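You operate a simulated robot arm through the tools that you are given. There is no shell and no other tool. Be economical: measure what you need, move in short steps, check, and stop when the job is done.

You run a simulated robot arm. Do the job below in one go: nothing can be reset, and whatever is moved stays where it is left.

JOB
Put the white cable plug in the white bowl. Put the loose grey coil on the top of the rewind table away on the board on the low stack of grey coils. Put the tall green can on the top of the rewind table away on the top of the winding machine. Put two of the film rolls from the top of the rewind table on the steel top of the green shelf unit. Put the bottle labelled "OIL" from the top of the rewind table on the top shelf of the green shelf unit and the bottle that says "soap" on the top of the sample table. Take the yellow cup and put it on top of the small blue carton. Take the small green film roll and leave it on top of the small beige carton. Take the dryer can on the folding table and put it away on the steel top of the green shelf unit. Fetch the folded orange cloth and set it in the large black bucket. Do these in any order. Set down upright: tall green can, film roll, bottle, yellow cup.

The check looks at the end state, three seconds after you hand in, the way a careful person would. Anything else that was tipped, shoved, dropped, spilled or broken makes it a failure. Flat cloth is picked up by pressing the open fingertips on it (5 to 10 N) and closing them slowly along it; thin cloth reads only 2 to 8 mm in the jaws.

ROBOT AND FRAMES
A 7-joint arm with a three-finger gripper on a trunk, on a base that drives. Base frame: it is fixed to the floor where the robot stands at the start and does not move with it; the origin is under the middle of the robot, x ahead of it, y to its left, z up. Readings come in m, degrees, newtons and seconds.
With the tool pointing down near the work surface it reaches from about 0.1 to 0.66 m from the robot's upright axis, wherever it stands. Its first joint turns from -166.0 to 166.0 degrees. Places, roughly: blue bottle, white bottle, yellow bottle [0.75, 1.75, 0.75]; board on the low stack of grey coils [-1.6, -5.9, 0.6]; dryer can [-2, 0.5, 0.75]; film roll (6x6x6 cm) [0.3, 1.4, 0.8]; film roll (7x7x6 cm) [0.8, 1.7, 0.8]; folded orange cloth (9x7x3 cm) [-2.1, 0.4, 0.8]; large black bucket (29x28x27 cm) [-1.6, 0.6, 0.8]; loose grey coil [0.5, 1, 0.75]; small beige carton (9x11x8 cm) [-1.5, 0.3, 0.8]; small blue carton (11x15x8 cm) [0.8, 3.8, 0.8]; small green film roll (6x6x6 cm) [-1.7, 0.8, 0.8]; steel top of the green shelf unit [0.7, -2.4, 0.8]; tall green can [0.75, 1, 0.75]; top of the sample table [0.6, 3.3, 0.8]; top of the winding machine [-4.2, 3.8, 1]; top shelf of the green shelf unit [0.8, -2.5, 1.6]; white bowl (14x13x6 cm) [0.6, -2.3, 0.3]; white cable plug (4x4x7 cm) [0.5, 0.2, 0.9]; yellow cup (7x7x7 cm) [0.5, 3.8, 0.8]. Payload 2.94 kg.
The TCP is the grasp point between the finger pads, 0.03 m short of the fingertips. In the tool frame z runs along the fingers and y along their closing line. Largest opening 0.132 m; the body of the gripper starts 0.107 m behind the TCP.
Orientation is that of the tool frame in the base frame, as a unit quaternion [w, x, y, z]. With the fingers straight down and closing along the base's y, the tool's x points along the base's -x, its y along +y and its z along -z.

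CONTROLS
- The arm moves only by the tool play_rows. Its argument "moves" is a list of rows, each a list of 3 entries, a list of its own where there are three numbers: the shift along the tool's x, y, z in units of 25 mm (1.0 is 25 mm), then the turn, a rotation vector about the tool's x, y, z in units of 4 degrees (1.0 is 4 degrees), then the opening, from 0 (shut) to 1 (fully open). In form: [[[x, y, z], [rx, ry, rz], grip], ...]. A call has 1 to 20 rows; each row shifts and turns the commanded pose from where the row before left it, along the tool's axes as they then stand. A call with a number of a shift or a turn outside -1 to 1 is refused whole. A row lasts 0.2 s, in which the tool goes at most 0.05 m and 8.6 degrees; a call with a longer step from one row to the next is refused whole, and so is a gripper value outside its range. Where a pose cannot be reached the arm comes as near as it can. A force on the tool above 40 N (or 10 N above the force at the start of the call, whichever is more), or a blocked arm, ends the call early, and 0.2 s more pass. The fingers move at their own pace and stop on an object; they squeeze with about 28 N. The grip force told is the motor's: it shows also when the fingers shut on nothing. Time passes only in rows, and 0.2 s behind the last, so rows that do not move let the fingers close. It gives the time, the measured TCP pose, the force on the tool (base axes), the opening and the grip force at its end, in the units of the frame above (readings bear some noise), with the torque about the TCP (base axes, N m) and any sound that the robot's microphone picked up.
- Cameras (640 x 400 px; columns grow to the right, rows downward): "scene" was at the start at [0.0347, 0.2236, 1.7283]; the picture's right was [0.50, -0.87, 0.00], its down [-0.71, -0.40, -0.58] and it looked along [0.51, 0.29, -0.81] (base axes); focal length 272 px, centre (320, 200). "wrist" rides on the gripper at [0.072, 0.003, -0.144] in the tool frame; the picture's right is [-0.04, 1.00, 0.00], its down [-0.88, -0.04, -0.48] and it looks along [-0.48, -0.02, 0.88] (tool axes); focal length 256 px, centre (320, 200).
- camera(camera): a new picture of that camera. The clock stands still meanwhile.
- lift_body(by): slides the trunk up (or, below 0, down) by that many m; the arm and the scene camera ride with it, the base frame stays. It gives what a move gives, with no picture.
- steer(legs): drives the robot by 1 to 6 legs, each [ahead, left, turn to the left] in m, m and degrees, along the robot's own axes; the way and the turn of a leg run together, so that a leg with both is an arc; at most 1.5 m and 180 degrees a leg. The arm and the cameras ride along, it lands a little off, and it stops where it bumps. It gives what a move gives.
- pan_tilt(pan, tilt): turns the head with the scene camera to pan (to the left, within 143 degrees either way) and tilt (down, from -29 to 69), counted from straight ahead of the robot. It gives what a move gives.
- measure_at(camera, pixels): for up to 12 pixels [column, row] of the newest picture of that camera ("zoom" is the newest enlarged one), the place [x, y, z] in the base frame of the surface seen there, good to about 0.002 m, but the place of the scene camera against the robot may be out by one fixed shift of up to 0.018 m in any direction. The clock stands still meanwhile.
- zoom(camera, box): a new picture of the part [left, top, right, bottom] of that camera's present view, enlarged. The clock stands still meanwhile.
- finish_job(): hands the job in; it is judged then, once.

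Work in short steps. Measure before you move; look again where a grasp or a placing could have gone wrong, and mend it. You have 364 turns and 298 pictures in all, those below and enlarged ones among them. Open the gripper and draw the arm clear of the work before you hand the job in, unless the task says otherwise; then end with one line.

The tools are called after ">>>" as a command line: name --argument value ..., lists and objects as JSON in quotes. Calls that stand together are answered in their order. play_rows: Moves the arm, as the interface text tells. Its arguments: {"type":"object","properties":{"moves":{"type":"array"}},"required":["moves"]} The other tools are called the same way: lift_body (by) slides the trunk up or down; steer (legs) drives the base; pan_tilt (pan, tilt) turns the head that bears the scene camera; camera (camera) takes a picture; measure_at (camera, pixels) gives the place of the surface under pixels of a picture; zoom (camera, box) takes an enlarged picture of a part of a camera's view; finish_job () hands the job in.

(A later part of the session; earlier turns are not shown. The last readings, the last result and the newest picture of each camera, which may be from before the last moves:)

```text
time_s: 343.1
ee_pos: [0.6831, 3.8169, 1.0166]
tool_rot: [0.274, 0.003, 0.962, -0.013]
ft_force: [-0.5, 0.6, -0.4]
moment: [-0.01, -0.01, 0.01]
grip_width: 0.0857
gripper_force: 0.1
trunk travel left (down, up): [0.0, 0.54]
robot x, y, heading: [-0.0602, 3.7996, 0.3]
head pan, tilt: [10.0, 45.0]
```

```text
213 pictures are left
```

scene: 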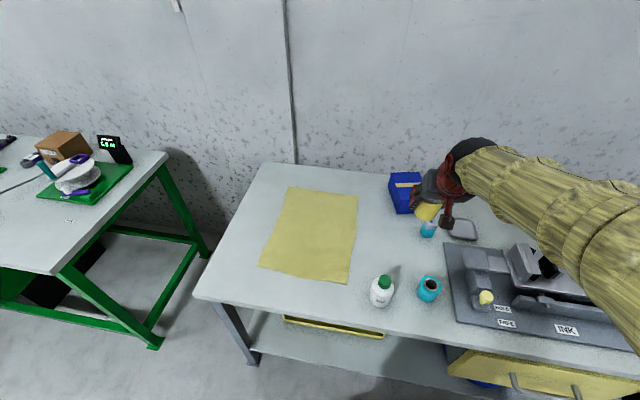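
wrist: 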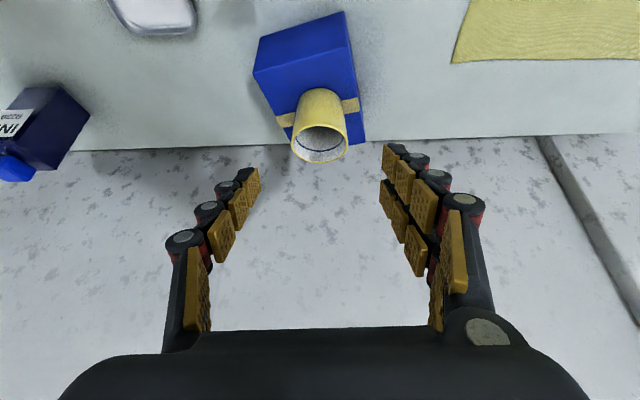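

The cup stands on the carton. Next the tall green can: I retract and drive to y≈1.0 at the rewind table.

>>> play_rows --moves '[[[0.848, 0, -0.53], [0, 0, 0], 0.8], [[0.848, 0, -0.53], [0, 0, 0], 0.8], [[0.848, 0, -0.53], [0, 0, 0], 0.8], [[0.848, 0, -0.53], [0, 0, 0], 0.8], [[0.848, 0, -0.53], [0, 0, 0], 0.8], [[0.848, 0, -0.53], [0, 0, 0], 0.8], [[0.848, 0, -0.53], [0, 0, 0], 0.8], [[0.848, 0, -0.53], [0, 0, 0], 0.8], [[0.848, 0, -0.53], [0, 0, 0], 0.8], [[0.848, 0, -0.53], [0, 0, 0], 0.8], [[-0.53, 0, -0.848], [0, 0, 0], 0.8], [[-0.53, 0, -0.848], [0, 0, 0], 0.8], [[-0.53, 0, -0.848], [0, 0, 0], 0.8], [[-0.53, 0, -0.848], [0, 0, 0], 0.8]]'

>>> steer --legs '[[-0.3, 0, 0], [0, -1.4, 0], [0, -1.35, 0]]'

>>> camera --camera "scene"

>>> camera --camera "wrist"

```text
time_s: 346.1
ee_pos: [0.4354, 3.822, 1.1187]
tool_rot: [0.274, 0.002, 0.962, -0.013]
ft_force: [0.3, 0.6, 0.2]
moment: [-0.03, 0.01, 0.0]
grip_width: 0.1058
gripper_force: 0.2
trunk travel left (down, up): [0.0, 0.54]
robot x, y, heading: [-0.0568, 3.7948, 0.2]
head pan, tilt: [10.0, 45.0]
```

```text
time_s: 361.2
ee_pos: [0.0948, 1.0298, 1.1188]
tool_rot: [0.275, 0.016, 0.961, -0.017]
ft_force: [-0.7, -0.4, 0.1]
moment: [-0.01, 0.05, -0.03]
grip_width: 0.1056
gripper_force: 0.1
trunk travel left (down, up): [0.0, 0.54]
robot x, y, heading: [-0.393, 1.019, -1.5]
head pan, tilt: [10.0, 45.0]
```

```text
212 pictures are left
```

scene: 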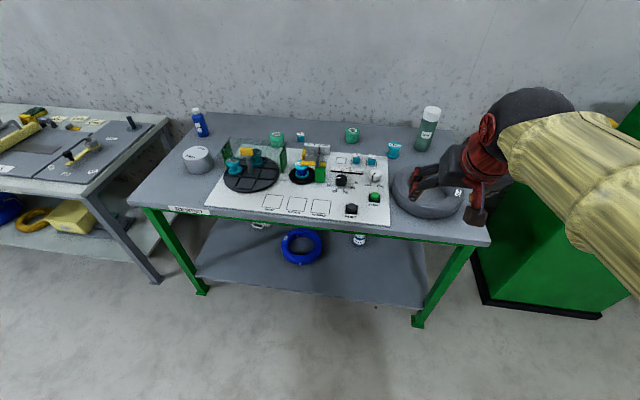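

```text
211 pictures are left
```

wrist: 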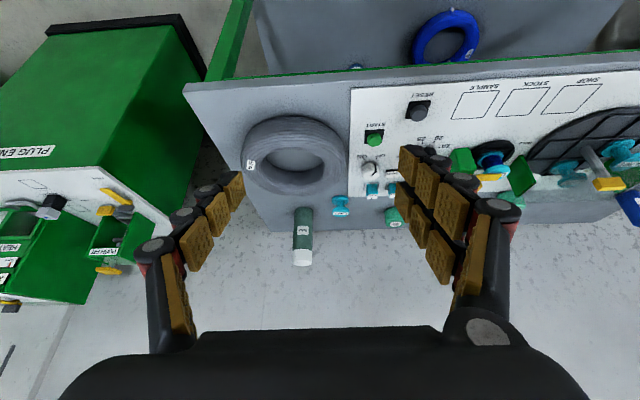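

I measure the can from here.

>>> measure_at --camera "wrist" --pixels '[[303, 212], [303, 245], [303, 262], [292, 232], [315, 232], [293, 155], [250, 155], [345, 160], [340, 205]]'

```text
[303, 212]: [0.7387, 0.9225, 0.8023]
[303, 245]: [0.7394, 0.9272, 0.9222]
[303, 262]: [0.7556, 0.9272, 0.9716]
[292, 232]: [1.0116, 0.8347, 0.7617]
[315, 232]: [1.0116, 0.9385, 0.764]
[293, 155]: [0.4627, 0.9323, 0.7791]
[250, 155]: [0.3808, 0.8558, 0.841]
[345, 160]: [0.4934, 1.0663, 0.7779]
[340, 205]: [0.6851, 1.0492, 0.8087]
```

Can: centre ≈(0.772,0.926), top ≈0.98. I drive up in front of it.

>>> steer --legs '[[0.36, -0.09, 1.5]]'

>>> camera --camera "wrist"

```text
time_s: 363.6
ee_pos: [0.4529, 0.9483, 1.1174]
tool_rot: [0.275, 0.004, 0.961, -0.014]
ft_force: [0.1, 0.2, -1.3]
moment: [0.02, 0.0, 0.0]
grip_width: 0.1056
gripper_force: 0.0
trunk travel left (down, up): [0.0, 0.54]
robot x, y, heading: [-0.0398, 0.9276, -0.1]
head pan, tilt: [10.0, 45.0]
```

```text
210 pictures are left
```

wrist: 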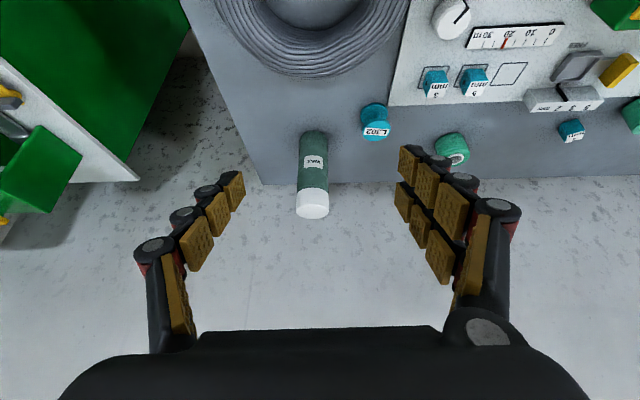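

>>> measure_at --camera "wrist" --pixels '[[313, 150], [313, 180], [313, 200], [313, 213], [300, 175], [327, 175], [299, 190], [328, 190], [373, 115], [300, 75]]'

```text
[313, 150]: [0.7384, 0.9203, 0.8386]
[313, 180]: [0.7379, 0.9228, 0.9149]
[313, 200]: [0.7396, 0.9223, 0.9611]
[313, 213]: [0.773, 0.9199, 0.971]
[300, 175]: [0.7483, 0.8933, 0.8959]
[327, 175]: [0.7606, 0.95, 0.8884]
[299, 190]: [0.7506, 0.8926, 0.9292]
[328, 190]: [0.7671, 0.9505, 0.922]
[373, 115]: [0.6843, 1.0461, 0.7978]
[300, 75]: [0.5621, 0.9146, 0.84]
```

Can centre (0.768,0.9215), radius 0.03, top 0.971. I go to pre-grasp.

>>> play_rows --moves '[[[-0.568, -0.074, 0.968], [0, 0, 0], 0.72], [[-0.568, -0.074, 0.968], [0, 0, 0], 0.72], [[-0.568, -0.074, 0.968], [0, 0, 0], 0.72], [[-0.568, -0.074, 0.968], [0, 0, 0], 0.72], [[-0.568, -0.074, 0.968], [0, 0, 0], 0.72], [[-0.568, -0.074, 0.968], [0, 0, 0], 0.72], [[-0.568, -0.074, 0.968], [0, 0, 0], 0.72], [[-0.568, -0.074, 0.968], [0, 0, 0], 0.72], [[-0.568, -0.074, 0.968], [0, 0, 0], 0.72], [[-0.568, -0.074, 0.968], [0, 0, 0], 0.72], [[0, 0, 0], [0, 0, 0], 0.72]]'

>>> camera --camera "wrist"

```text
time_s: 365.9
ee_pos: [0.7035, 0.9245, 0.9877]
tool_rot: [0.274, 0.004, 0.962, -0.013]
ft_force: [0.5, -0.2, -0.8]
moment: [-0.02, 0.0, 0.01]
grip_width: 0.0949
gripper_force: 0.1
trunk travel left (down, up): [0.0, 0.54]
robot x, y, heading: [-0.0412, 0.9242, 0.2]
head pan, tilt: [10.0, 45.0]
```

```text
209 pictures are left
```

wrist: 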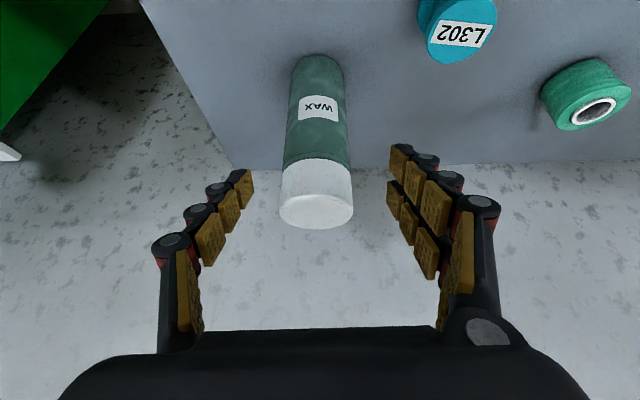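

I advance 0.12 m and close.

>>> play_rows --moves '[[[0, 0, 0.96], [0, 0, 0], 0.72], [[0, 0, 0.96], [0, 0, 0], 0.72], [[0, 0, 0.96], [0, 0, 0], 0.72], [[0, 0, 0.96], [0, 0, 0], 0.72], [[0, 0, 0.96], [0, 0, 0], 0.72], [[0, 0, 0], [0, 0, 0], 0.72], [[0, 0, 0], [0, 0, 0], 0.3], [[0, 0, 0], [0, 0, 0], 0.3], [[0, 0, 0], [0, 0, 0], 0.3], [[0, 0, 0], [0, 0, 0], 0.3], [[0, 0, 0], [0, 0, 0], 0.3]]'

>>> camera --camera "wrist"

```text
time_s: 368.4
ee_pos: [0.7647, 0.9208, 0.8875]
tool_rot: [0.274, 0.005, 0.961, -0.014]
ft_force: [-0.1, -1.6, 1.5]
moment: [0.04, -0.03, 0.0]
grip_width: 0.0651
gripper_force: 28.0
trunk travel left (down, up): [0.0, 0.54]
robot x, y, heading: [-0.0394, 0.9219, 0.1]
head pan, tilt: [10.0, 45.0]
```

```text
208 pictures are left
```

wrist: 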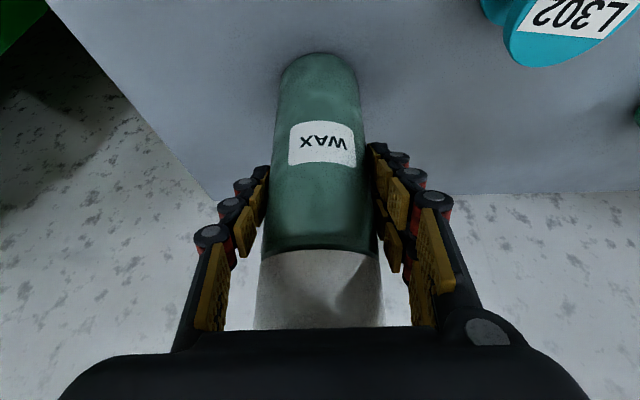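

Held at 65 mm; base 0.1085 below TCP. I lift and retract, then back off and look toward the winding machine.

>>> play_rows --moves '[[[-0.53, 0, -0.848], [0, 0, 0], 0.3], [[-0.53, 0, -0.848], [0, 0, 0], 0.3], [[-0.53, 0, -0.848], [0, 0, 0], 0.3], [[-0.53, 0, -0.848], [0, 0, 0], 0.3], [[-0.53, 0, -0.848], [0, 0, 0], 0.3], [[-0.53, 0, -0.848], [0, 0, 0], 0.3], [[-0.53, 0, -0.848], [0, 0, 0], 0.3], [[-0.53, 0, -0.848], [0, 0, 0], 0.3], [[0.848, 0, -0.53], [0, 0, 0], 0.3], [[0.848, 0, -0.53], [0, 0, 0], 0.3], [[0.848, 0, -0.53], [0, 0, 0], 0.3], [[0.848, 0, -0.53], [0, 0, 0], 0.3], [[0.848, 0, -0.53], [0, 0, 0], 0.3], [[0.848, 0, -0.53], [0, 0, 0], 0.3], [[0.848, 0, -0.53], [0, 0, 0], 0.3], [[0.848, 0, -0.53], [0, 0, 0], 0.3], [[0.848, 0, -0.53], [0, 0, 0], 0.3], [[0.848, 0, -0.53], [0, 0, 0], 0.3], [[0.848, 0, -0.53], [0, 0, 0], 0.3], [[0.848, 0, -0.53], [0, 0, 0], 0.3]]'

>>> steer --legs '[[-0.35, 0, 0]]'

>>> pan_tilt --pan 110 --tilt 20

>>> camera --camera "scene"

>>> pan_tilt --pan 143 --tilt 25

>>> camera --camera "scene"

```text
time_s: 372.6
ee_pos: [0.4639, 0.9302, 1.0845]
tool_rot: [0.274, 0.004, 0.962, -0.014]
ft_force: [0.8, -0.2, -4.7]
moment: [0.01, 0.08, -0.03]
grip_width: 0.0649
gripper_force: 28.1
trunk travel left (down, up): [0.0, 0.54]
robot x, y, heading: [-0.0408, 0.924, 0.1]
head pan, tilt: [10.0, 45.0]
```

```text
time_s: 374.8
ee_pos: [0.1123, 0.9285, 1.0861]
tool_rot: [0.274, 0.005, 0.962, -0.013]
ft_force: [-0.2, 0.2, -4.7]
moment: [0.01, 0.02, 0.02]
grip_width: 0.065
gripper_force: 27.5
trunk travel left (down, up): [0.0, 0.54]
robot x, y, heading: [-0.3858, 0.9214, -0.2]
head pan, tilt: [10.0, 45.0]
```

```text
time_s: 376.6
ee_pos: [0.1118, 0.9286, 1.0861]
tool_rot: [0.273, 0.005, 0.962, -0.013]
ft_force: [-0.1, 0.5, -5.3]
moment: [0.02, 0.03, 0.0]
grip_width: 0.0649
gripper_force: 28.3
trunk travel left (down, up): [0.0, 0.54]
robot x, y, heading: [-0.3909, 0.9242, -0.3]
head pan, tilt: [110.0, 20.0]
```

```text
207 pictures are left
```

scene: 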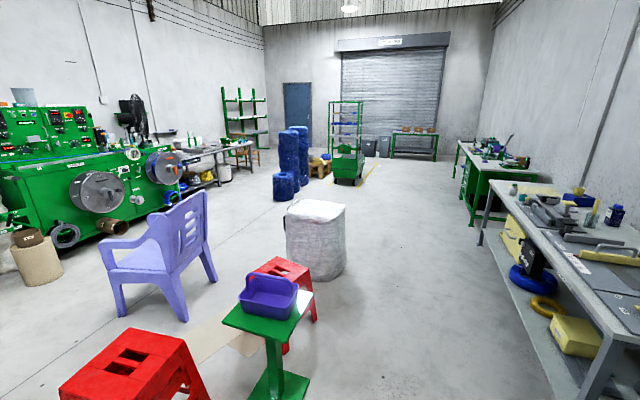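

```text
time_s: 377.6
ee_pos: [0.1136, 0.9283, 1.0846]
tool_rot: [0.274, 0.004, 0.962, -0.013]
ft_force: [-0.3, 0.5, -4.3]
moment: [0.01, 0.03, 0.01]
grip_width: 0.0648
gripper_force: 27.0
trunk travel left (down, up): [0.0, 0.54]
robot x, y, heading: [-0.3897, 0.9209, -0.2]
head pan, tilt: [143.0, 25.0]
```

```text
206 pictures are left
```

scene: 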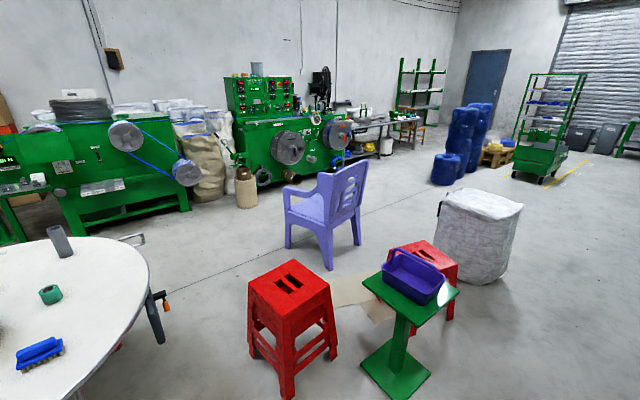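

I measure the machine, chair, stools and bag to plan a route.

>>> measure_at --camera "scene" --pixels '[[270, 118], [325, 118], [250, 165], [340, 168], [245, 205], [290, 245], [360, 240], [325, 265], [285, 395], [510, 262], [440, 270], [400, 385]]'

>>> zoom --camera "scene" --box '[200, 50, 380, 220]'

```text
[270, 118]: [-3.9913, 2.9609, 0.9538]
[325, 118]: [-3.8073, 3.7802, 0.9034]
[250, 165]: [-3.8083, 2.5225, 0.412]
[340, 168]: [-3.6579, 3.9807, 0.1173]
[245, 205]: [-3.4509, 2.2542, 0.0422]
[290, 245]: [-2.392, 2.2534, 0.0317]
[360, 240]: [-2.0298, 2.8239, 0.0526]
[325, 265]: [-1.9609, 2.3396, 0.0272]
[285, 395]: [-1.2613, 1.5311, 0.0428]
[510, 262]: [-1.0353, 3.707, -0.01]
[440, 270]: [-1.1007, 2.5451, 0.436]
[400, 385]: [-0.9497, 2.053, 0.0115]
```

```text
2.35 times, centred on (290, 135) of scene
```

zoom: 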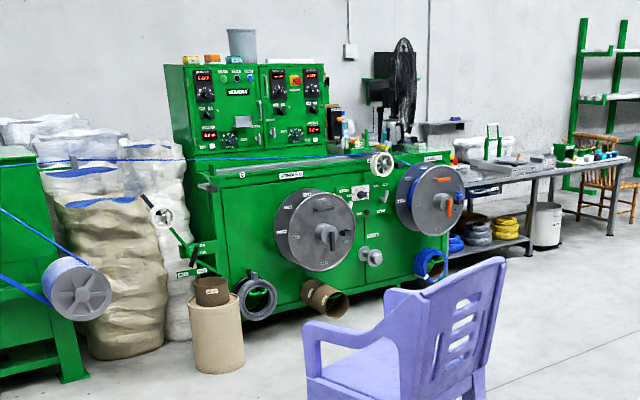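

I look further left to check the gap behind the bag (y≈4.3).

>>> measure_at --camera "scene" --pixels '[[440, 215], [470, 285], [520, 215], [445, 185], [490, 170], [520, 172], [400, 190], [390, 150], [355, 155], [545, 185]]'

>>> pan_tilt --pan 100 --tilt 35

>>> camera --camera "scene"

```text
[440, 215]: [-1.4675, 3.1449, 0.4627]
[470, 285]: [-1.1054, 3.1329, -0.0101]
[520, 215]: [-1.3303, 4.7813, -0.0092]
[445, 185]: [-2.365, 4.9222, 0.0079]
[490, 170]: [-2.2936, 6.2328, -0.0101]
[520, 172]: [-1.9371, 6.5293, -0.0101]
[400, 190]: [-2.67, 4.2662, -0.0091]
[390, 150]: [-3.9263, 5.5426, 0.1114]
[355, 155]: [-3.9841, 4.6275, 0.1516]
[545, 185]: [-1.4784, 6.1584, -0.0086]
```

```text
time_s: 378.7
ee_pos: [0.1117, 0.9279, 1.0853]
tool_rot: [0.274, 0.005, 0.962, -0.013]
ft_force: [0.3, -0.3, -4.6]
moment: [0.01, 0.05, 0.02]
grip_width: 0.065
gripper_force: 28.0
trunk travel left (down, up): [0.0, 0.54]
robot x, y, heading: [-0.3876, 0.9302, 0.2]
head pan, tilt: [100.0, 35.0]
```

```text
204 pictures are left
```

scene: 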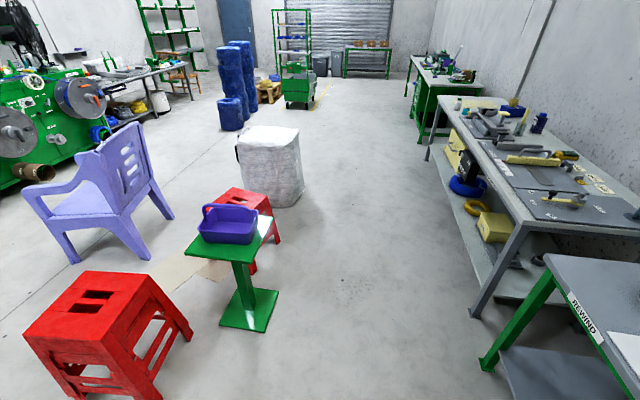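

The channel at y≈4.3 between the bag (y<3.75) and the blue barrels (y>4.85) is free. I drive up the aisle first.

>>> steer --legs '[[0, 1.45, 0], [0, 1.45, 0], [0, 0.45, 0]]'

```text
time_s: 395.0
ee_pos: [0.0932, 4.2846, 1.0846]
tool_rot: [0.274, 0.009, 0.962, -0.015]
ft_force: [0.1, 0.0, -4.7]
moment: [0.06, 0.02, -0.03]
grip_width: 0.0648
gripper_force: 28.1
trunk travel left (down, up): [0.0, 0.54]
robot x, y, heading: [-0.4068, 4.282, -0.5]
head pan, tilt: [100.0, 35.0]
```

I back along the channel to x≈-2.8 and then turn to face the machine.

>>> steer --legs '[[-1.2, 0, 0.5], [-1.2, 0, 0], [0, 0, 178]]'

>>> pan_tilt --pan 10 --tilt 30

>>> camera --camera "scene"

```text
time_s: 414.0
ee_pos: [-3.2935, 4.3107, 1.0849]
tool_rot: [-0.018, 0.961, -0.02, -0.274]
ft_force: [0.0, 0.3, -4.9]
moment: [-0.01, -0.02, 0.01]
grip_width: 0.0644
gripper_force: 28.2
trunk travel left (down, up): [0.0, 0.54]
robot x, y, heading: [-2.7948, 4.2926, 178.0]
head pan, tilt: [100.0, 35.0]
```

```text
time_s: 415.7
ee_pos: [-3.2946, 4.3094, 1.0853]
tool_rot: [-0.018, 0.962, -0.02, -0.273]
ft_force: [0.3, -0.1, -5.1]
moment: [0.0, -0.03, 0.03]
grip_width: 0.0646
gripper_force: 28.3
trunk travel left (down, up): [0.0, 0.54]
robot x, y, heading: [-2.7932, 4.2925, 178.0]
head pan, tilt: [10.0, 30.0]
```

```text
203 pictures are left
```

scene: 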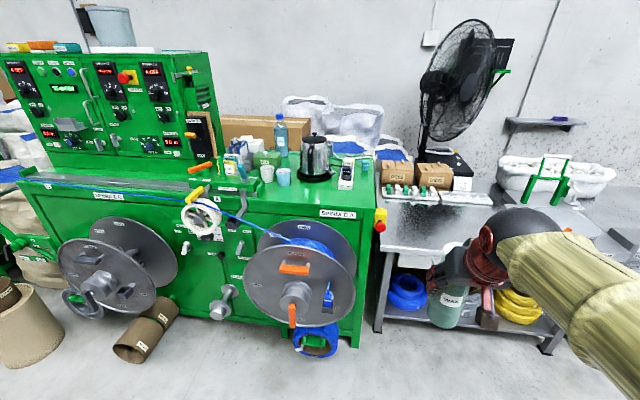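

>>> zoom --camera "scene" --box '[180, 90, 400, 240]'

>>> measure_at --camera "scene" --pixels '[[300, 195], [350, 195], [325, 187], [280, 190], [360, 205], [355, 165], [235, 180], [285, 177], [346, 175], [315, 175], [250, 195], [290, 255]]'

```text
2.67 times, centred on (290, 165) of scene
```

zoom: 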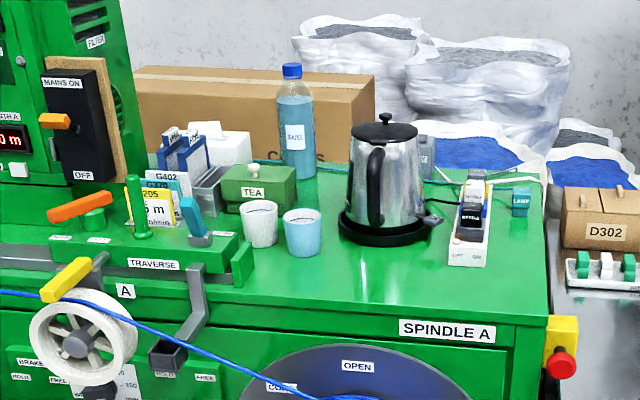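

```text
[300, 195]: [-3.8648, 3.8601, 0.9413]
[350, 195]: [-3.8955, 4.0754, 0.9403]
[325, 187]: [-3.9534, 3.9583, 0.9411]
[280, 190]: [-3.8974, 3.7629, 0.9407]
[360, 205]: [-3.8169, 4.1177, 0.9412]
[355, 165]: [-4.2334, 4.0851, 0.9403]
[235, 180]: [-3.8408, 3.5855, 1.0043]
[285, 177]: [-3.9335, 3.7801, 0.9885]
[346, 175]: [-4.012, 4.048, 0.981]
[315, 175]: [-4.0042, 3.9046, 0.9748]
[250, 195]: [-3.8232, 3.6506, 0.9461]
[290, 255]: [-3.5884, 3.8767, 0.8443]
```

The top's front strip near (-3.855,3.95) is free (surface ≈0.95). I check floor objects in front of the machine.

>>> measure_at --camera "scene" --pixels '[[130, 360], [170, 305], [318, 352], [305, 197], [312, 182], [284, 185], [335, 205], [318, 210], [440, 325], [225, 315]]'

```text
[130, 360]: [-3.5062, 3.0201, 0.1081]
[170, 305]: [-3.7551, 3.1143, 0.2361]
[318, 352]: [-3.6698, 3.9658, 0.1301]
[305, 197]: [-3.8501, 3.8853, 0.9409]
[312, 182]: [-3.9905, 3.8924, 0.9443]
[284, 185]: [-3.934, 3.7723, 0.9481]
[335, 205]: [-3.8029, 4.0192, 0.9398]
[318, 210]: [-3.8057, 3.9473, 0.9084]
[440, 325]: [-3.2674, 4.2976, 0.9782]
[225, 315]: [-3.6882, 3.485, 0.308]
```

I raise the can 7 cm, then drive left 0.36 and ahead 0.42.

>>> play_rows --moves '[[[-0.53, 0, -0.848], [0, 0, 0], 0.3], [[-0.53, 0, -0.848], [0, 0, 0], 0.3], [[-0.53, 0, -0.848], [0, 0, 0], 0.3], [[-0.53, 0, -0.848], [0, 0, 0], 0.3]]'

>>> steer --legs '[[0, 0.355, 2], [0.41, 0, 0]]'

>>> camera --camera "wrist"

>>> camera --camera "scene"

```text
time_s: 416.7
ee_pos: [-3.2948, 4.3073, 1.1845]
tool_rot: [-0.018, 0.961, -0.019, -0.274]
ft_force: [-0.6, -0.4, -4.8]
moment: [0.0, 0.0, -0.03]
grip_width: 0.0644
gripper_force: 28.0
trunk travel left (down, up): [0.0, 0.54]
robot x, y, heading: [-2.7873, 4.2999, 178.3]
head pan, tilt: [10.0, 30.0]
```

```text
time_s: 421.1
ee_pos: [-3.7149, 3.945, 1.1853]
tool_rot: [-0.015, 0.961, -0.01, -0.274]
ft_force: [0.5, -0.6, -4.4]
moment: [0.01, -0.02, -0.02]
grip_width: 0.0645
gripper_force: 27.8
trunk travel left (down, up): [0.0, 0.54]
robot x, y, heading: [-3.211, 3.9439, 179.5]
head pan, tilt: [10.0, 30.0]
```

```text
201 pictures are left
```

wrist: 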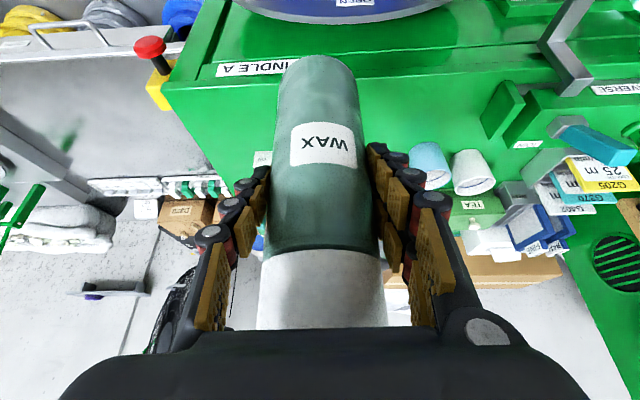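

```text
200 pictures are left
```

scene: 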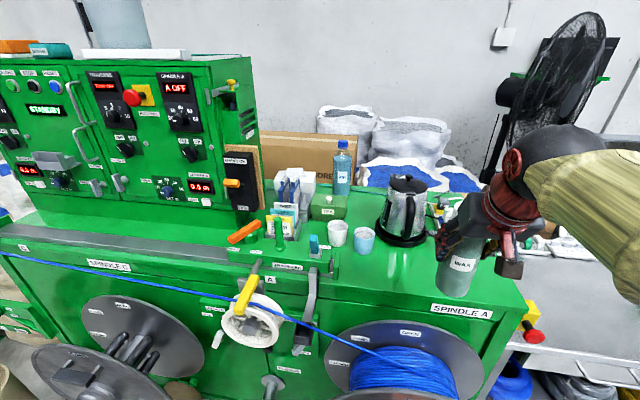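

I measure surface heights and kettle front with both cameras.

>>> measure_at --camera "wrist" --pixels '[[260, 90], [400, 110], [260, 130], [250, 65], [430, 65], [430, 180], [262, 158]]'

>>> measure_at --camera "scene" --pixels '[[400, 245], [385, 235], [415, 275], [400, 285], [430, 230], [363, 255], [425, 243], [440, 300]]'

```text
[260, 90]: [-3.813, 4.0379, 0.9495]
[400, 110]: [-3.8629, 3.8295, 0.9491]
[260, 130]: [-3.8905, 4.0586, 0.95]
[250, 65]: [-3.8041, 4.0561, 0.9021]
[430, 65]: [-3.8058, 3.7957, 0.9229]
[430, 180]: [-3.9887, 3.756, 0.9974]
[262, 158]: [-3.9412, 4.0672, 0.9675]
```

```text
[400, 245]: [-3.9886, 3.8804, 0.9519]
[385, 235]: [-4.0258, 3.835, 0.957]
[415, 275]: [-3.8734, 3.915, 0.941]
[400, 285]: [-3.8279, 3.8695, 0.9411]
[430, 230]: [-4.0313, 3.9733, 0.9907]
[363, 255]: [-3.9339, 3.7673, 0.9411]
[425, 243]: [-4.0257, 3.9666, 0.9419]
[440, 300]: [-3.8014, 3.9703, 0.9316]
```

Surface 0.9495. I extend 0.165 m ahead and lower 0.124 m.

>>> play_rows --moves '[[[-0.8, 0, 0.5], [0, 0, 0], 0.3], [[-0.8, 0, 0.5], [0, 0, 0], 0.3], [[-0.8, 0, 0.5], [0, 0, 0], 0.3], [[-0.8, 0, 0.5], [0, 0, 0], 0.3], [[-0.8, 0, 0.5], [0, 0, 0], 0.3], [[-0.8, 0, 0.5], [0, 0, 0], 0.3], [[-0.8, 0, 0.5], [0, 0, 0], 0.3], [[0.53, 0, 0.848], [0, 0, 0], 0.3], [[0.53, 0, 0.848], [0, 0, 0], 0.3], [[0.53, 0, 0.848], [0, 0, 0], 0.3], [[0.53, 0, 0.848], [0, 0, 0], 0.3], [[0.42, 0, 0.68], [0, 0, 0], 0.3], [[0, 0, 0], [0, 0, 0], 0.3]]'

>>> camera --camera "wrist"

>>> camera --camera "scene"

```text
time_s: 423.9
ee_pos: [-3.8801, 3.9533, 1.0633]
tool_rot: [-0.015, 0.961, -0.009, -0.274]
ft_force: [-0.3, -0.3, -5.4]
moment: [0.01, -0.03, 0.02]
grip_width: 0.0644
gripper_force: 28.2
trunk travel left (down, up): [0.0, 0.54]
robot x, y, heading: [-3.2099, 3.9451, 179.2]
head pan, tilt: [10.0, 30.0]
```

```text
199 pictures are left
```

wrist: 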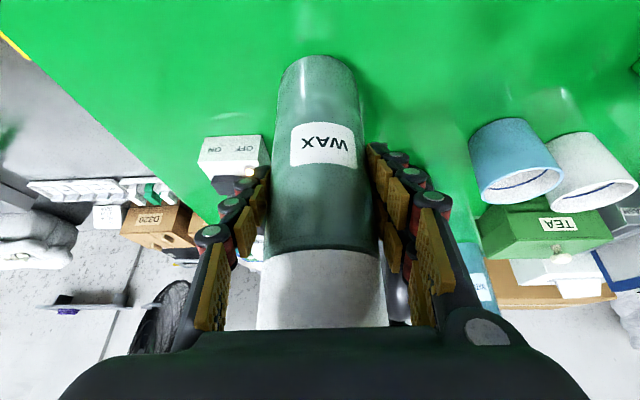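

```text
198 pictures are left
```

scene: 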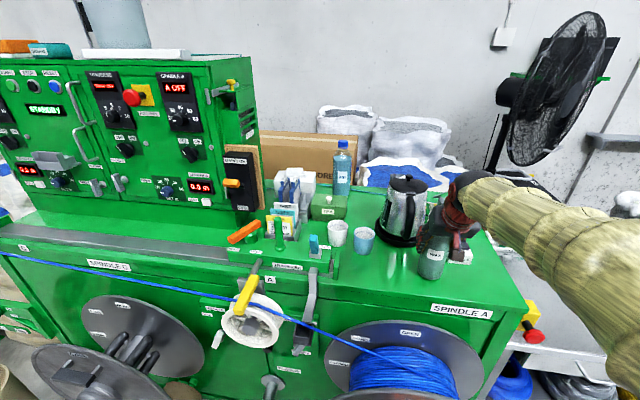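

5 mm left. I ease down, then release slowly.

>>> play_rows --moves '[[[0.053, 0, 0.085], [0, 0, 0], 0.3], [[0.053, 0, 0.085], [0, 0, 0], 0.3], [[0.02, 0, 0.03], [0, 0, 0], 0.3], [[0, 0, 0], [0, 0, 0], 0.3]]'

```text
time_s: 424.9
ee_pos: [-3.8802, 3.9519, 1.0582]
tool_rot: [-0.015, 0.962, -0.009, -0.274]
ft_force: [-0.1, 0.4, -4.4]
moment: [0.02, -0.02, 0.0]
grip_width: 0.0644
gripper_force: 27.5
trunk travel left (down, up): [0.0, 0.54]
robot x, y, heading: [-3.215, 3.9444, 179.3]
head pan, tilt: [10.0, 30.0]
```

Not yet touching (weight still on the tool). I lower in 1 mm steps.

>>> play_rows --moves '[[[0.021, 0, 0.034], [0, 0, 0], 0.3], [[0.021, 0, 0.034], [0, 0, 0], 0.3], [[0, 0, 0], [0, 0, 0], 0.3]]'

```text
time_s: 425.7
ee_pos: [-3.8818, 3.9537, 1.0567]
tool_rot: [-0.016, 0.961, -0.01, -0.275]
ft_force: [0.8, 0.2, 3.5]
moment: [-0.17, -0.07, 0.03]
grip_width: 0.0645
gripper_force: 27.8
trunk travel left (down, up): [0.0, 0.54]
robot x, y, heading: [-3.2115, 3.9455, 179.4]
head pan, tilt: [10.0, 30.0]
```

Contact (force flipped). I open slowly and retreat along the tool axis.

>>> play_rows --moves '[[[0, 0, 0], [0, 0, 0], 0.5], [[0, 0, 0], [0, 0, 0], 0.53], [[0, 0, 0], [0, 0, 0], 0.58], [[0, 0, 0], [0, 0, 0], 0.66], [[0, 0, 0], [0, 0, 0], 0.66], [[0, 0, -0.5], [0, 0, 0], 0.66], [[0, 0, -1], [0, 0, 0], 0.66], [[0, 0, -1], [0, 0, 0], 0.66], [[0, 0, -1], [0, 0, 0], 0.66], [[0, 0, -1], [0, 0, 0], 0.66], [[0, 0, -1], [0, 0, 0], 0.66], [[0, 0, -1], [0, 0, 0], 0.66]]'

>>> camera --camera "wrist"

```text
time_s: 428.3
ee_pos: [-3.7932, 3.947, 1.1959]
tool_rot: [-0.015, 0.961, -0.01, -0.275]
ft_force: [1.0, 0.3, 0.4]
moment: [0.01, -0.01, -0.02]
grip_width: 0.087
gripper_force: 0.1
trunk travel left (down, up): [0.0, 0.54]
robot x, y, heading: [-3.2125, 3.9462, 179.5]
head pan, tilt: [10.0, 30.0]
```

```text
197 pictures are left
```

wrist: 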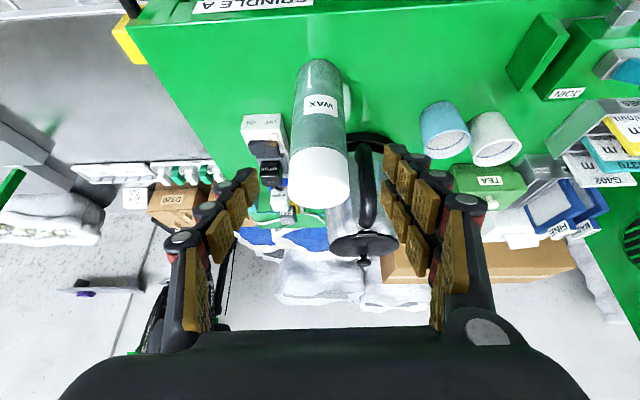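

The can stands on the winding machine. I pull the arm in, back off, turn to face -y and look toward the folding table.

>>> play_rows --moves '[[[0.848, 0, -0.53], [0, 0, 0], 0.8], [[0.848, 0, -0.53], [0, 0, 0], 0.8], [[0.848, 0, -0.53], [0, 0, 0], 0.8], [[0.848, 0, -0.53], [0, 0, 0], 0.8], [[0.848, 0, -0.53], [0, 0, 0], 0.8], [[0.848, 0, -0.53], [0, 0, 0], 0.8], [[0.848, 0, -0.53], [0, 0, 0], 0.8], [[0.848, 0, -0.53], [0, 0, 0], 0.8]]'

>>> steer --legs '[[-0.32, 0, 0], [0, 0, 90.5]]'

>>> pan_tilt --pan 15 --tilt 28

>>> camera --camera "scene"

```text
time_s: 430.1
ee_pos: [-3.5936, 3.9423, 1.195]
tool_rot: [-0.014, 0.962, -0.01, -0.274]
ft_force: [-0.1, 0.9, -0.1]
moment: [-0.04, -0.05, -0.02]
grip_width: 0.1056
gripper_force: 0.1
trunk travel left (down, up): [0.0, 0.54]
robot x, y, heading: [-3.2135, 3.945, 179.1]
head pan, tilt: [10.0, 30.0]
```

```text
time_s: 436.2
ee_pos: [-2.8689, 3.562, 1.1954]
tool_rot: [0.186, 0.677, 0.683, -0.202]
ft_force: [0.4, 0.2, 0.4]
moment: [0.02, 0.0, -0.02]
grip_width: 0.106
gripper_force: 0.1
trunk travel left (down, up): [0.0, 0.54]
robot x, y, heading: [-2.8859, 3.9424, -88.9]
head pan, tilt: [10.0, 30.0]
```

```text
time_s: 436.8
ee_pos: [-2.8688, 3.5613, 1.1948]
tool_rot: [0.186, 0.677, 0.683, -0.201]
ft_force: [-0.6, -0.2, -0.1]
moment: [0.01, 0.01, 0.0]
grip_width: 0.1056
gripper_force: 0.0
trunk travel left (down, up): [0.0, 0.54]
robot x, y, heading: [-2.8858, 3.9438, -88.8]
head pan, tilt: [15.0, 28.0]
```

```text
196 pictures are left
```

scene: 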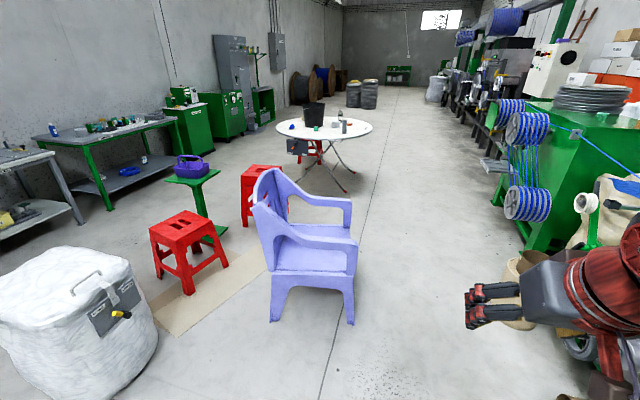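

I measure the table edges and machine edge to position.

>>> measure_at --camera "scene" --pixels '[[372, 127], [277, 127], [325, 141], [325, 117], [345, 190], [355, 320], [350, 200], [530, 248], [500, 205], [340, 127], [313, 118]]'

```text
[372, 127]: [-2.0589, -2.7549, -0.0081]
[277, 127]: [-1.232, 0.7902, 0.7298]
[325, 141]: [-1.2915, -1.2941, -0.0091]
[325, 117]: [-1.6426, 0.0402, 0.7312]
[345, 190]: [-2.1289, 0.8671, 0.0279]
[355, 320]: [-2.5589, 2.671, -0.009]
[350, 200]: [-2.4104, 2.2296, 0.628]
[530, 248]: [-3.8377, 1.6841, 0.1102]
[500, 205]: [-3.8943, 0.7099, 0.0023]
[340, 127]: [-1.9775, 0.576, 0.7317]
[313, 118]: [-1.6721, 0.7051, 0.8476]
```

Table top z≈0.74, centre about (-1.75,0.45). I drive along x≈-2.88 down to y≈0.45, then turn to face it (+x).

>>> steer --legs '[[1.3, 0, -1], [1.2, 0, 0], [0.95, 0, 0], [0, 0, 90]]'

>>> pan_tilt --pan 5 --tilt 42

>>> camera --camera "scene"

>>> camera --camera "wrist"

```text
time_s: 457.4
ee_pos: [-2.5013, 0.5038, 1.1949]
tool_rot: [0.274, 0.001, 0.962, -0.013]
ft_force: [0.0, 0.2, 0.0]
moment: [-0.01, -0.01, -0.02]
grip_width: 0.1058
gripper_force: 0.1
trunk travel left (down, up): [0.0, 0.54]
robot x, y, heading: [-2.8822, 0.4936, 0.3]
head pan, tilt: [15.0, 28.0]
```

```text
time_s: 458.2
ee_pos: [-2.5008, 0.5043, 1.1954]
tool_rot: [0.274, 0.001, 0.962, -0.013]
ft_force: [-0.8, -0.2, 0.2]
moment: [-0.02, -0.04, -0.02]
grip_width: 0.1057
gripper_force: 0.0
trunk travel left (down, up): [0.0, 0.54]
robot x, y, heading: [-2.8834, 0.4948, 0.6]
head pan, tilt: [5.0, 42.0]
```

```text
195 pictures are left
```

scene: 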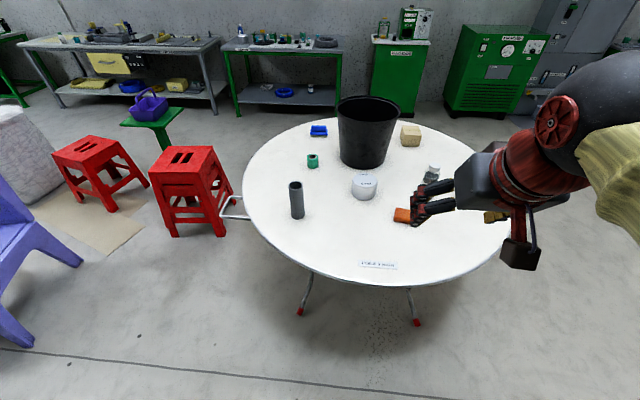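

```text
194 pictures are left
```

wrist: 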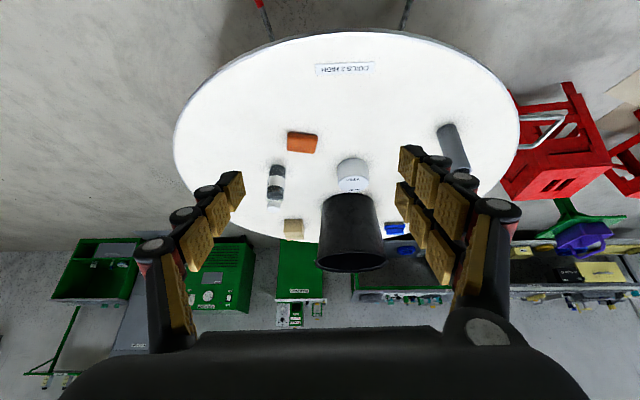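

Excellent overview. I measure the table items in the wrist picture.

>>> measure_at --camera "wrist" --pixels '[[352, 165], [353, 188], [338, 172], [368, 172], [302, 143], [289, 138], [316, 142], [350, 230], [322, 235], [384, 230], [293, 225], [453, 155]]'

>>> measure_at --camera "scene" --pixels '[[366, 98], [338, 115], [400, 115], [366, 178], [403, 215], [411, 130], [411, 145], [313, 156], [432, 172], [380, 282], [320, 132], [365, 184]]'

>>> zoom --camera "wrist" --box '[240, 110, 480, 280]'

```text
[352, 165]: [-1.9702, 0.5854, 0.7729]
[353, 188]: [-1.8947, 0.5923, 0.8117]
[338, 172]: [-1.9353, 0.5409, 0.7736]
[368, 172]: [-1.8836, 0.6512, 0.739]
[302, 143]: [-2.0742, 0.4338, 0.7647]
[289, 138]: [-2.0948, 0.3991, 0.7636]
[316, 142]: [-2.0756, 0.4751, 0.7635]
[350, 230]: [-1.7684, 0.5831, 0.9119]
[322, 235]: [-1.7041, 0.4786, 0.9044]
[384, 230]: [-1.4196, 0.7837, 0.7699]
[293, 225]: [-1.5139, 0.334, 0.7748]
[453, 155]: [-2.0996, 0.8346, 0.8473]
```

```text
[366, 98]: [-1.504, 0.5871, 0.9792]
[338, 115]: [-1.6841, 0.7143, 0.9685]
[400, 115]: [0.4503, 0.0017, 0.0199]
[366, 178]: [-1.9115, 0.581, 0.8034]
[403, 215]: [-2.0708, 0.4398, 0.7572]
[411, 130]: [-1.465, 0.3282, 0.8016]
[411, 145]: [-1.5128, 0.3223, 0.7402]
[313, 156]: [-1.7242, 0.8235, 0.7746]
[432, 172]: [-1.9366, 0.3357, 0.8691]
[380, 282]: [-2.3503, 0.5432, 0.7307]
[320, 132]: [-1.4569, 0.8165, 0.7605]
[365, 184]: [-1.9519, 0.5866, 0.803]
```

```text
2.35 times, centred on (360, 195) of wrist
```

zoom: 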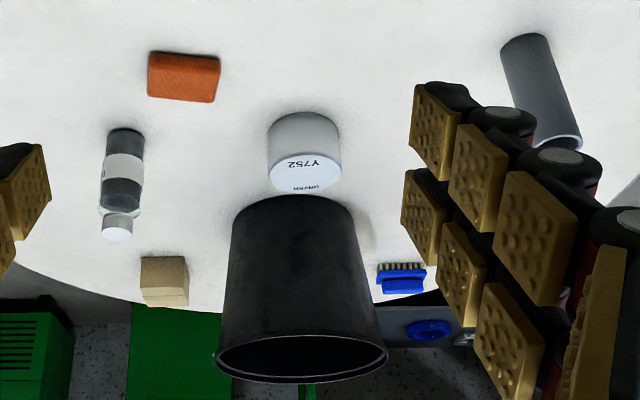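

Dryer can Y752 ≈(-1.925,0.585), ~10 cm wide, top 0.812; cloth ≈(-2.075,0.435). I drive 0.21 ahead and 0.08 left to take the dryer can first.

>>> steer --legs '[[0.21, 0.08, -0.5]]'

>>> play_rows --moves '[[[0, 0, 0.8], [0, 0, 0], 1], [[0, 0, 0.8], [0, 0, 0], 1], [[0, 0, 0.8], [0, 0, 0], 1], [[0, 0, 0.8], [0, 0, 0], 1], [[0, 0, 0.8], [0, 0, 0], 1]]'

>>> camera --camera "wrist"

```text
time_s: 459.9
ee_pos: [-2.2932, 0.5817, 1.1959]
tool_rot: [0.274, 0.005, 0.962, -0.014]
ft_force: [-0.5, 0.6, 0.4]
moment: [0.02, 0.01, 0.01]
grip_width: 0.1054
gripper_force: 0.1
trunk travel left (down, up): [0.0, 0.54]
robot x, y, heading: [-2.6755, 0.5727, -0.2]
head pan, tilt: [5.0, 42.0]
```

```text
time_s: 461.1
ee_pos: [-2.24, 0.5796, 1.1081]
tool_rot: [0.274, 0.005, 0.962, -0.013]
ft_force: [0.3, 0.3, 0.0]
moment: [0.0, -0.02, 0.02]
grip_width: 0.1317
gripper_force: 0.0
trunk travel left (down, up): [0.0, 0.54]
robot x, y, heading: [-2.6803, 0.5702, -0.1]
head pan, tilt: [5.0, 42.0]
```

```text
192 pictures are left
```

wrist: 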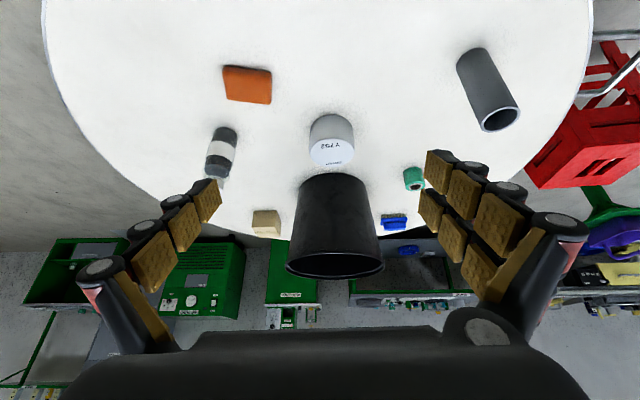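

>>> measure_at --camera "wrist" --pixels '[[332, 120], [310, 145], [354, 145], [332, 165], [332, 140], [312, 128], [352, 128], [335, 182], [330, 110], [332, 150], [237, 85], [300, 100]]'

```text
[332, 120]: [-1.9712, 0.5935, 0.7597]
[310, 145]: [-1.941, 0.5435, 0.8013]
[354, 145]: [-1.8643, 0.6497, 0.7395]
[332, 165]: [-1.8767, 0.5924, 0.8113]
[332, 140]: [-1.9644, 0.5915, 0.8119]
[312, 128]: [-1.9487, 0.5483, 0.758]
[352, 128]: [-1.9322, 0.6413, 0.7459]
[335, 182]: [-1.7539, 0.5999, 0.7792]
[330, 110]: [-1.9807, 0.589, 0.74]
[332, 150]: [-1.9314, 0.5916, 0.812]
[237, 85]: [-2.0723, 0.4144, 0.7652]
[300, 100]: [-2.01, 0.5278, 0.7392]
```

Dryer can centre (-1.922,0.591), diameter ≈0.095. I go to pre-grasp fully open.

>>> play_rows --moves '[[[-0.302, 0.065, 0.991], [0, 0, 0], 1], [[-0.302, 0.065, 0.991], [0, 0, 0], 1], [[-0.302, 0.065, 0.991], [0, 0, 0], 1], [[-0.302, 0.065, 0.991], [0, 0, 0], 1], [[-0.302, 0.065, 0.991], [0, 0, 0], 1], [[-0.302, 0.065, 0.991], [0, 0, 0], 1], [[-0.302, 0.065, 0.991], [0, 0, 0], 1], [[-0.302, 0.065, 0.991], [0, 0, 0], 1], [[-0.302, 0.065, 0.991], [0, 0, 0], 1], [[-0.302, 0.065, 0.991], [0, 0, 0], 1], [[-0.302, 0.065, 0.991], [0, 0, 0], 1], [[-0.302, 0.065, 0.991], [0, 0, 0], 1], [[-0.302, 0.065, 0.991], [0, 0, 0], 1], [[0, 0, 0], [0, 0, 0], 1]]'

>>> camera --camera "wrist"

```text
time_s: 464.1
ee_pos: [-1.988, 0.5907, 0.8864]
tool_rot: [0.274, 0.004, 0.962, -0.013]
ft_force: [-0.4, 0.7, 0.4]
moment: [-0.02, 0.0, 0.01]
grip_width: 0.132
gripper_force: 0.0
trunk travel left (down, up): [0.0, 0.54]
robot x, y, heading: [-2.6749, 0.5713, 0.1]
head pan, tilt: [5.0, 42.0]
```

```text
191 pictures are left
```

wrist: 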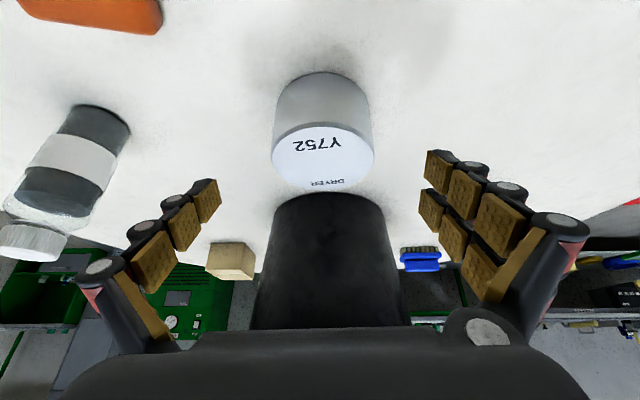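

Centred. I advance 0.12 m and close.

>>> play_rows --moves '[[[0, 0, 0.96], [0, 0, 0], 1], [[0, 0, 0.96], [0, 0, 0], 1], [[0, 0, 0.96], [0, 0, 0], 1], [[0, 0, 0.96], [0, 0, 0], 1], [[0, 0, 0.96], [0, 0, 0], 1], [[0, 0, 0], [0, 0, 0], 1], [[0, 0, 0], [0, 0, 0], 0.5], [[0, 0, 0], [0, 0, 0], 0.5], [[0, 0, 0], [0, 0, 0], 0.5], [[0, 0, 0], [0, 0, 0], 0.5], [[0, 0, 0], [0, 0, 0], 0.5]]'

>>> camera --camera "wrist"

```text
time_s: 466.5
ee_pos: [-1.9237, 0.5869, 0.7857]
tool_rot: [0.274, 0.005, 0.962, -0.014]
ft_force: [-0.1, 3.1, 3.8]
moment: [0.16, 0.04, -0.02]
grip_width: 0.1018
gripper_force: 27.7
trunk travel left (down, up): [0.0, 0.54]
robot x, y, heading: [-2.6777, 0.5752, -0.0]
head pan, tilt: [5.0, 42.0]
```

```text
190 pictures are left
```

wrist: 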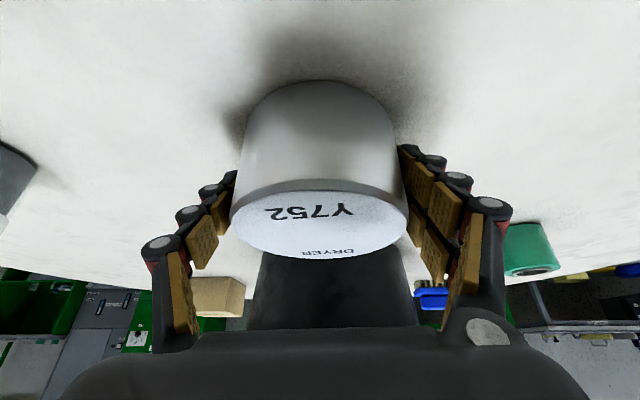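

Held at 102 mm; base 0.047 below TCP. I lift 0.2 m, retract 0.25 m, then drive south and east to the shelf unit.

>>> play_rows --moves '[[[-0.53, 0, -0.848], [0, 0, 0], 0.5], [[-0.53, 0, -0.848], [0, 0, 0], 0.5], [[-0.53, 0, -0.848], [0, 0, 0], 0.5], [[-0.53, 0, -0.848], [0, 0, 0], 0.5], [[-0.53, 0, -0.848], [0, 0, 0], 0.5], [[-0.53, 0, -0.848], [0, 0, 0], 0.5], [[-0.53, 0, -0.848], [0, 0, 0], 0.5], [[-0.53, 0, -0.848], [0, 0, 0], 0.5], [[0.848, 0, -0.53], [0, 0, 0], 0.5], [[0.848, 0, -0.53], [0, 0, 0], 0.5], [[0.848, 0, -0.53], [0, 0, 0], 0.5], [[0.848, 0, -0.53], [0, 0, 0], 0.5], [[0.848, 0, -0.53], [0, 0, 0], 0.5], [[0.848, 0, -0.53], [0, 0, 0], 0.5], [[0.848, 0, -0.53], [0, 0, 0], 0.5], [[0.848, 0, -0.53], [0, 0, 0], 0.5], [[0.848, 0, -0.53], [0, 0, 0], 0.5], [[0.848, 0, -0.53], [0, 0, 0], 0.5]]'

>>> steer --legs '[[-0.15, 0, 0], [0, -1.45, 0], [0, -1.45, 0], [1.3, 0, 0], [1.0, 0, 0]]'

>>> camera --camera "scene"

```text
time_s: 470.3
ee_pos: [-2.1739, 0.5947, 0.9862]
tool_rot: [0.274, 0.005, 0.962, -0.013]
ft_force: [0.3, -0.7, -4.0]
moment: [0.02, 0.05, -0.03]
grip_width: 0.1013
gripper_force: 27.9
trunk travel left (down, up): [0.0, 0.54]
robot x, y, heading: [-2.6783, 0.5757, 0.1]
head pan, tilt: [5.0, 42.0]
```

```text
time_s: 496.1
ee_pos: [0.0114, -2.293, 0.9845]
tool_rot: [0.274, 0.014, 0.961, -0.016]
ft_force: [-0.3, -0.4, -3.2]
moment: [-0.01, 0.02, 0.0]
grip_width: 0.1011
gripper_force: 27.6
trunk travel left (down, up): [0.0, 0.54]
robot x, y, heading: [-0.4895, -2.3019, -1.4]
head pan, tilt: [5.0, 42.0]
```

```text
189 pictures are left
```

scene: 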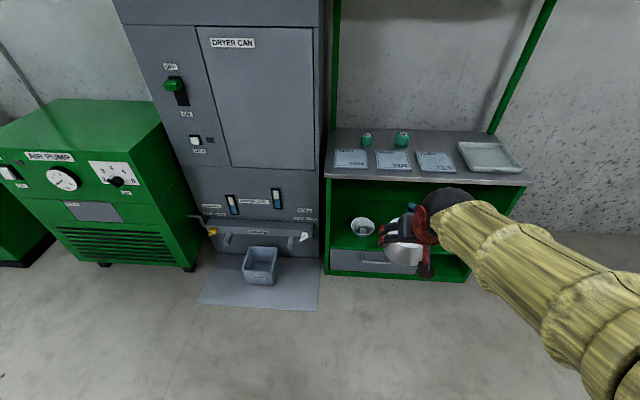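

I measure the used tray, the rolls and the free area for the dryer can.

>>> measure_at --camera "scene" --pixels '[[458, 144], [503, 145], [470, 168], [402, 138], [366, 138], [435, 140], [440, 130], [445, 153], [430, 148]]'

```text
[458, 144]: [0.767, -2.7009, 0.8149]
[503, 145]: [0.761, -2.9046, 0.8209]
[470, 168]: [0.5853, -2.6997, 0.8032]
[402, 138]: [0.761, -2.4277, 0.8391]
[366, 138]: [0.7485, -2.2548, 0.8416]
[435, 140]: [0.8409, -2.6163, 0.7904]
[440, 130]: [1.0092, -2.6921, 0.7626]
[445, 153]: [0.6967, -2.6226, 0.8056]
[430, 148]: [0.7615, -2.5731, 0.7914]
```

Place at (0.81,-2.585). I drive right 0.297 and ahead 0.57.

>>> steer --legs '[[0, -0.3, 1.4], [0.57, 0, 0]]'

>>> camera --camera "wrist"

```text
time_s: 500.9
ee_pos: [0.5753, -2.5865, 0.9843]
tool_rot: [0.274, 0.007, 0.962, -0.014]
ft_force: [-0.7, 0.0, -4.1]
moment: [0.02, 0.02, 0.0]
grip_width: 0.1013
gripper_force: 28.1
trunk travel left (down, up): [0.0, 0.54]
robot x, y, heading: [0.0727, -2.607, -0.3]
head pan, tilt: [5.0, 42.0]
```

```text
188 pictures are left
```

wrist: 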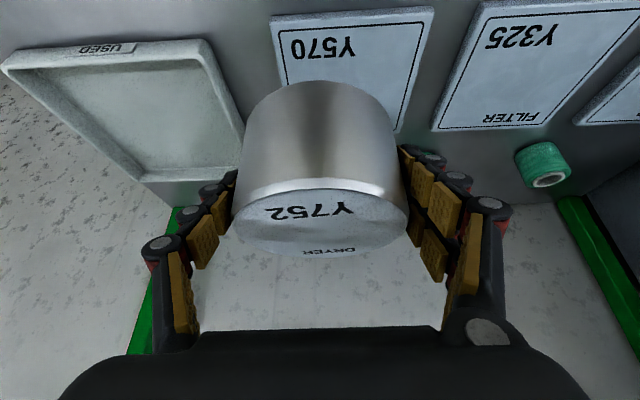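

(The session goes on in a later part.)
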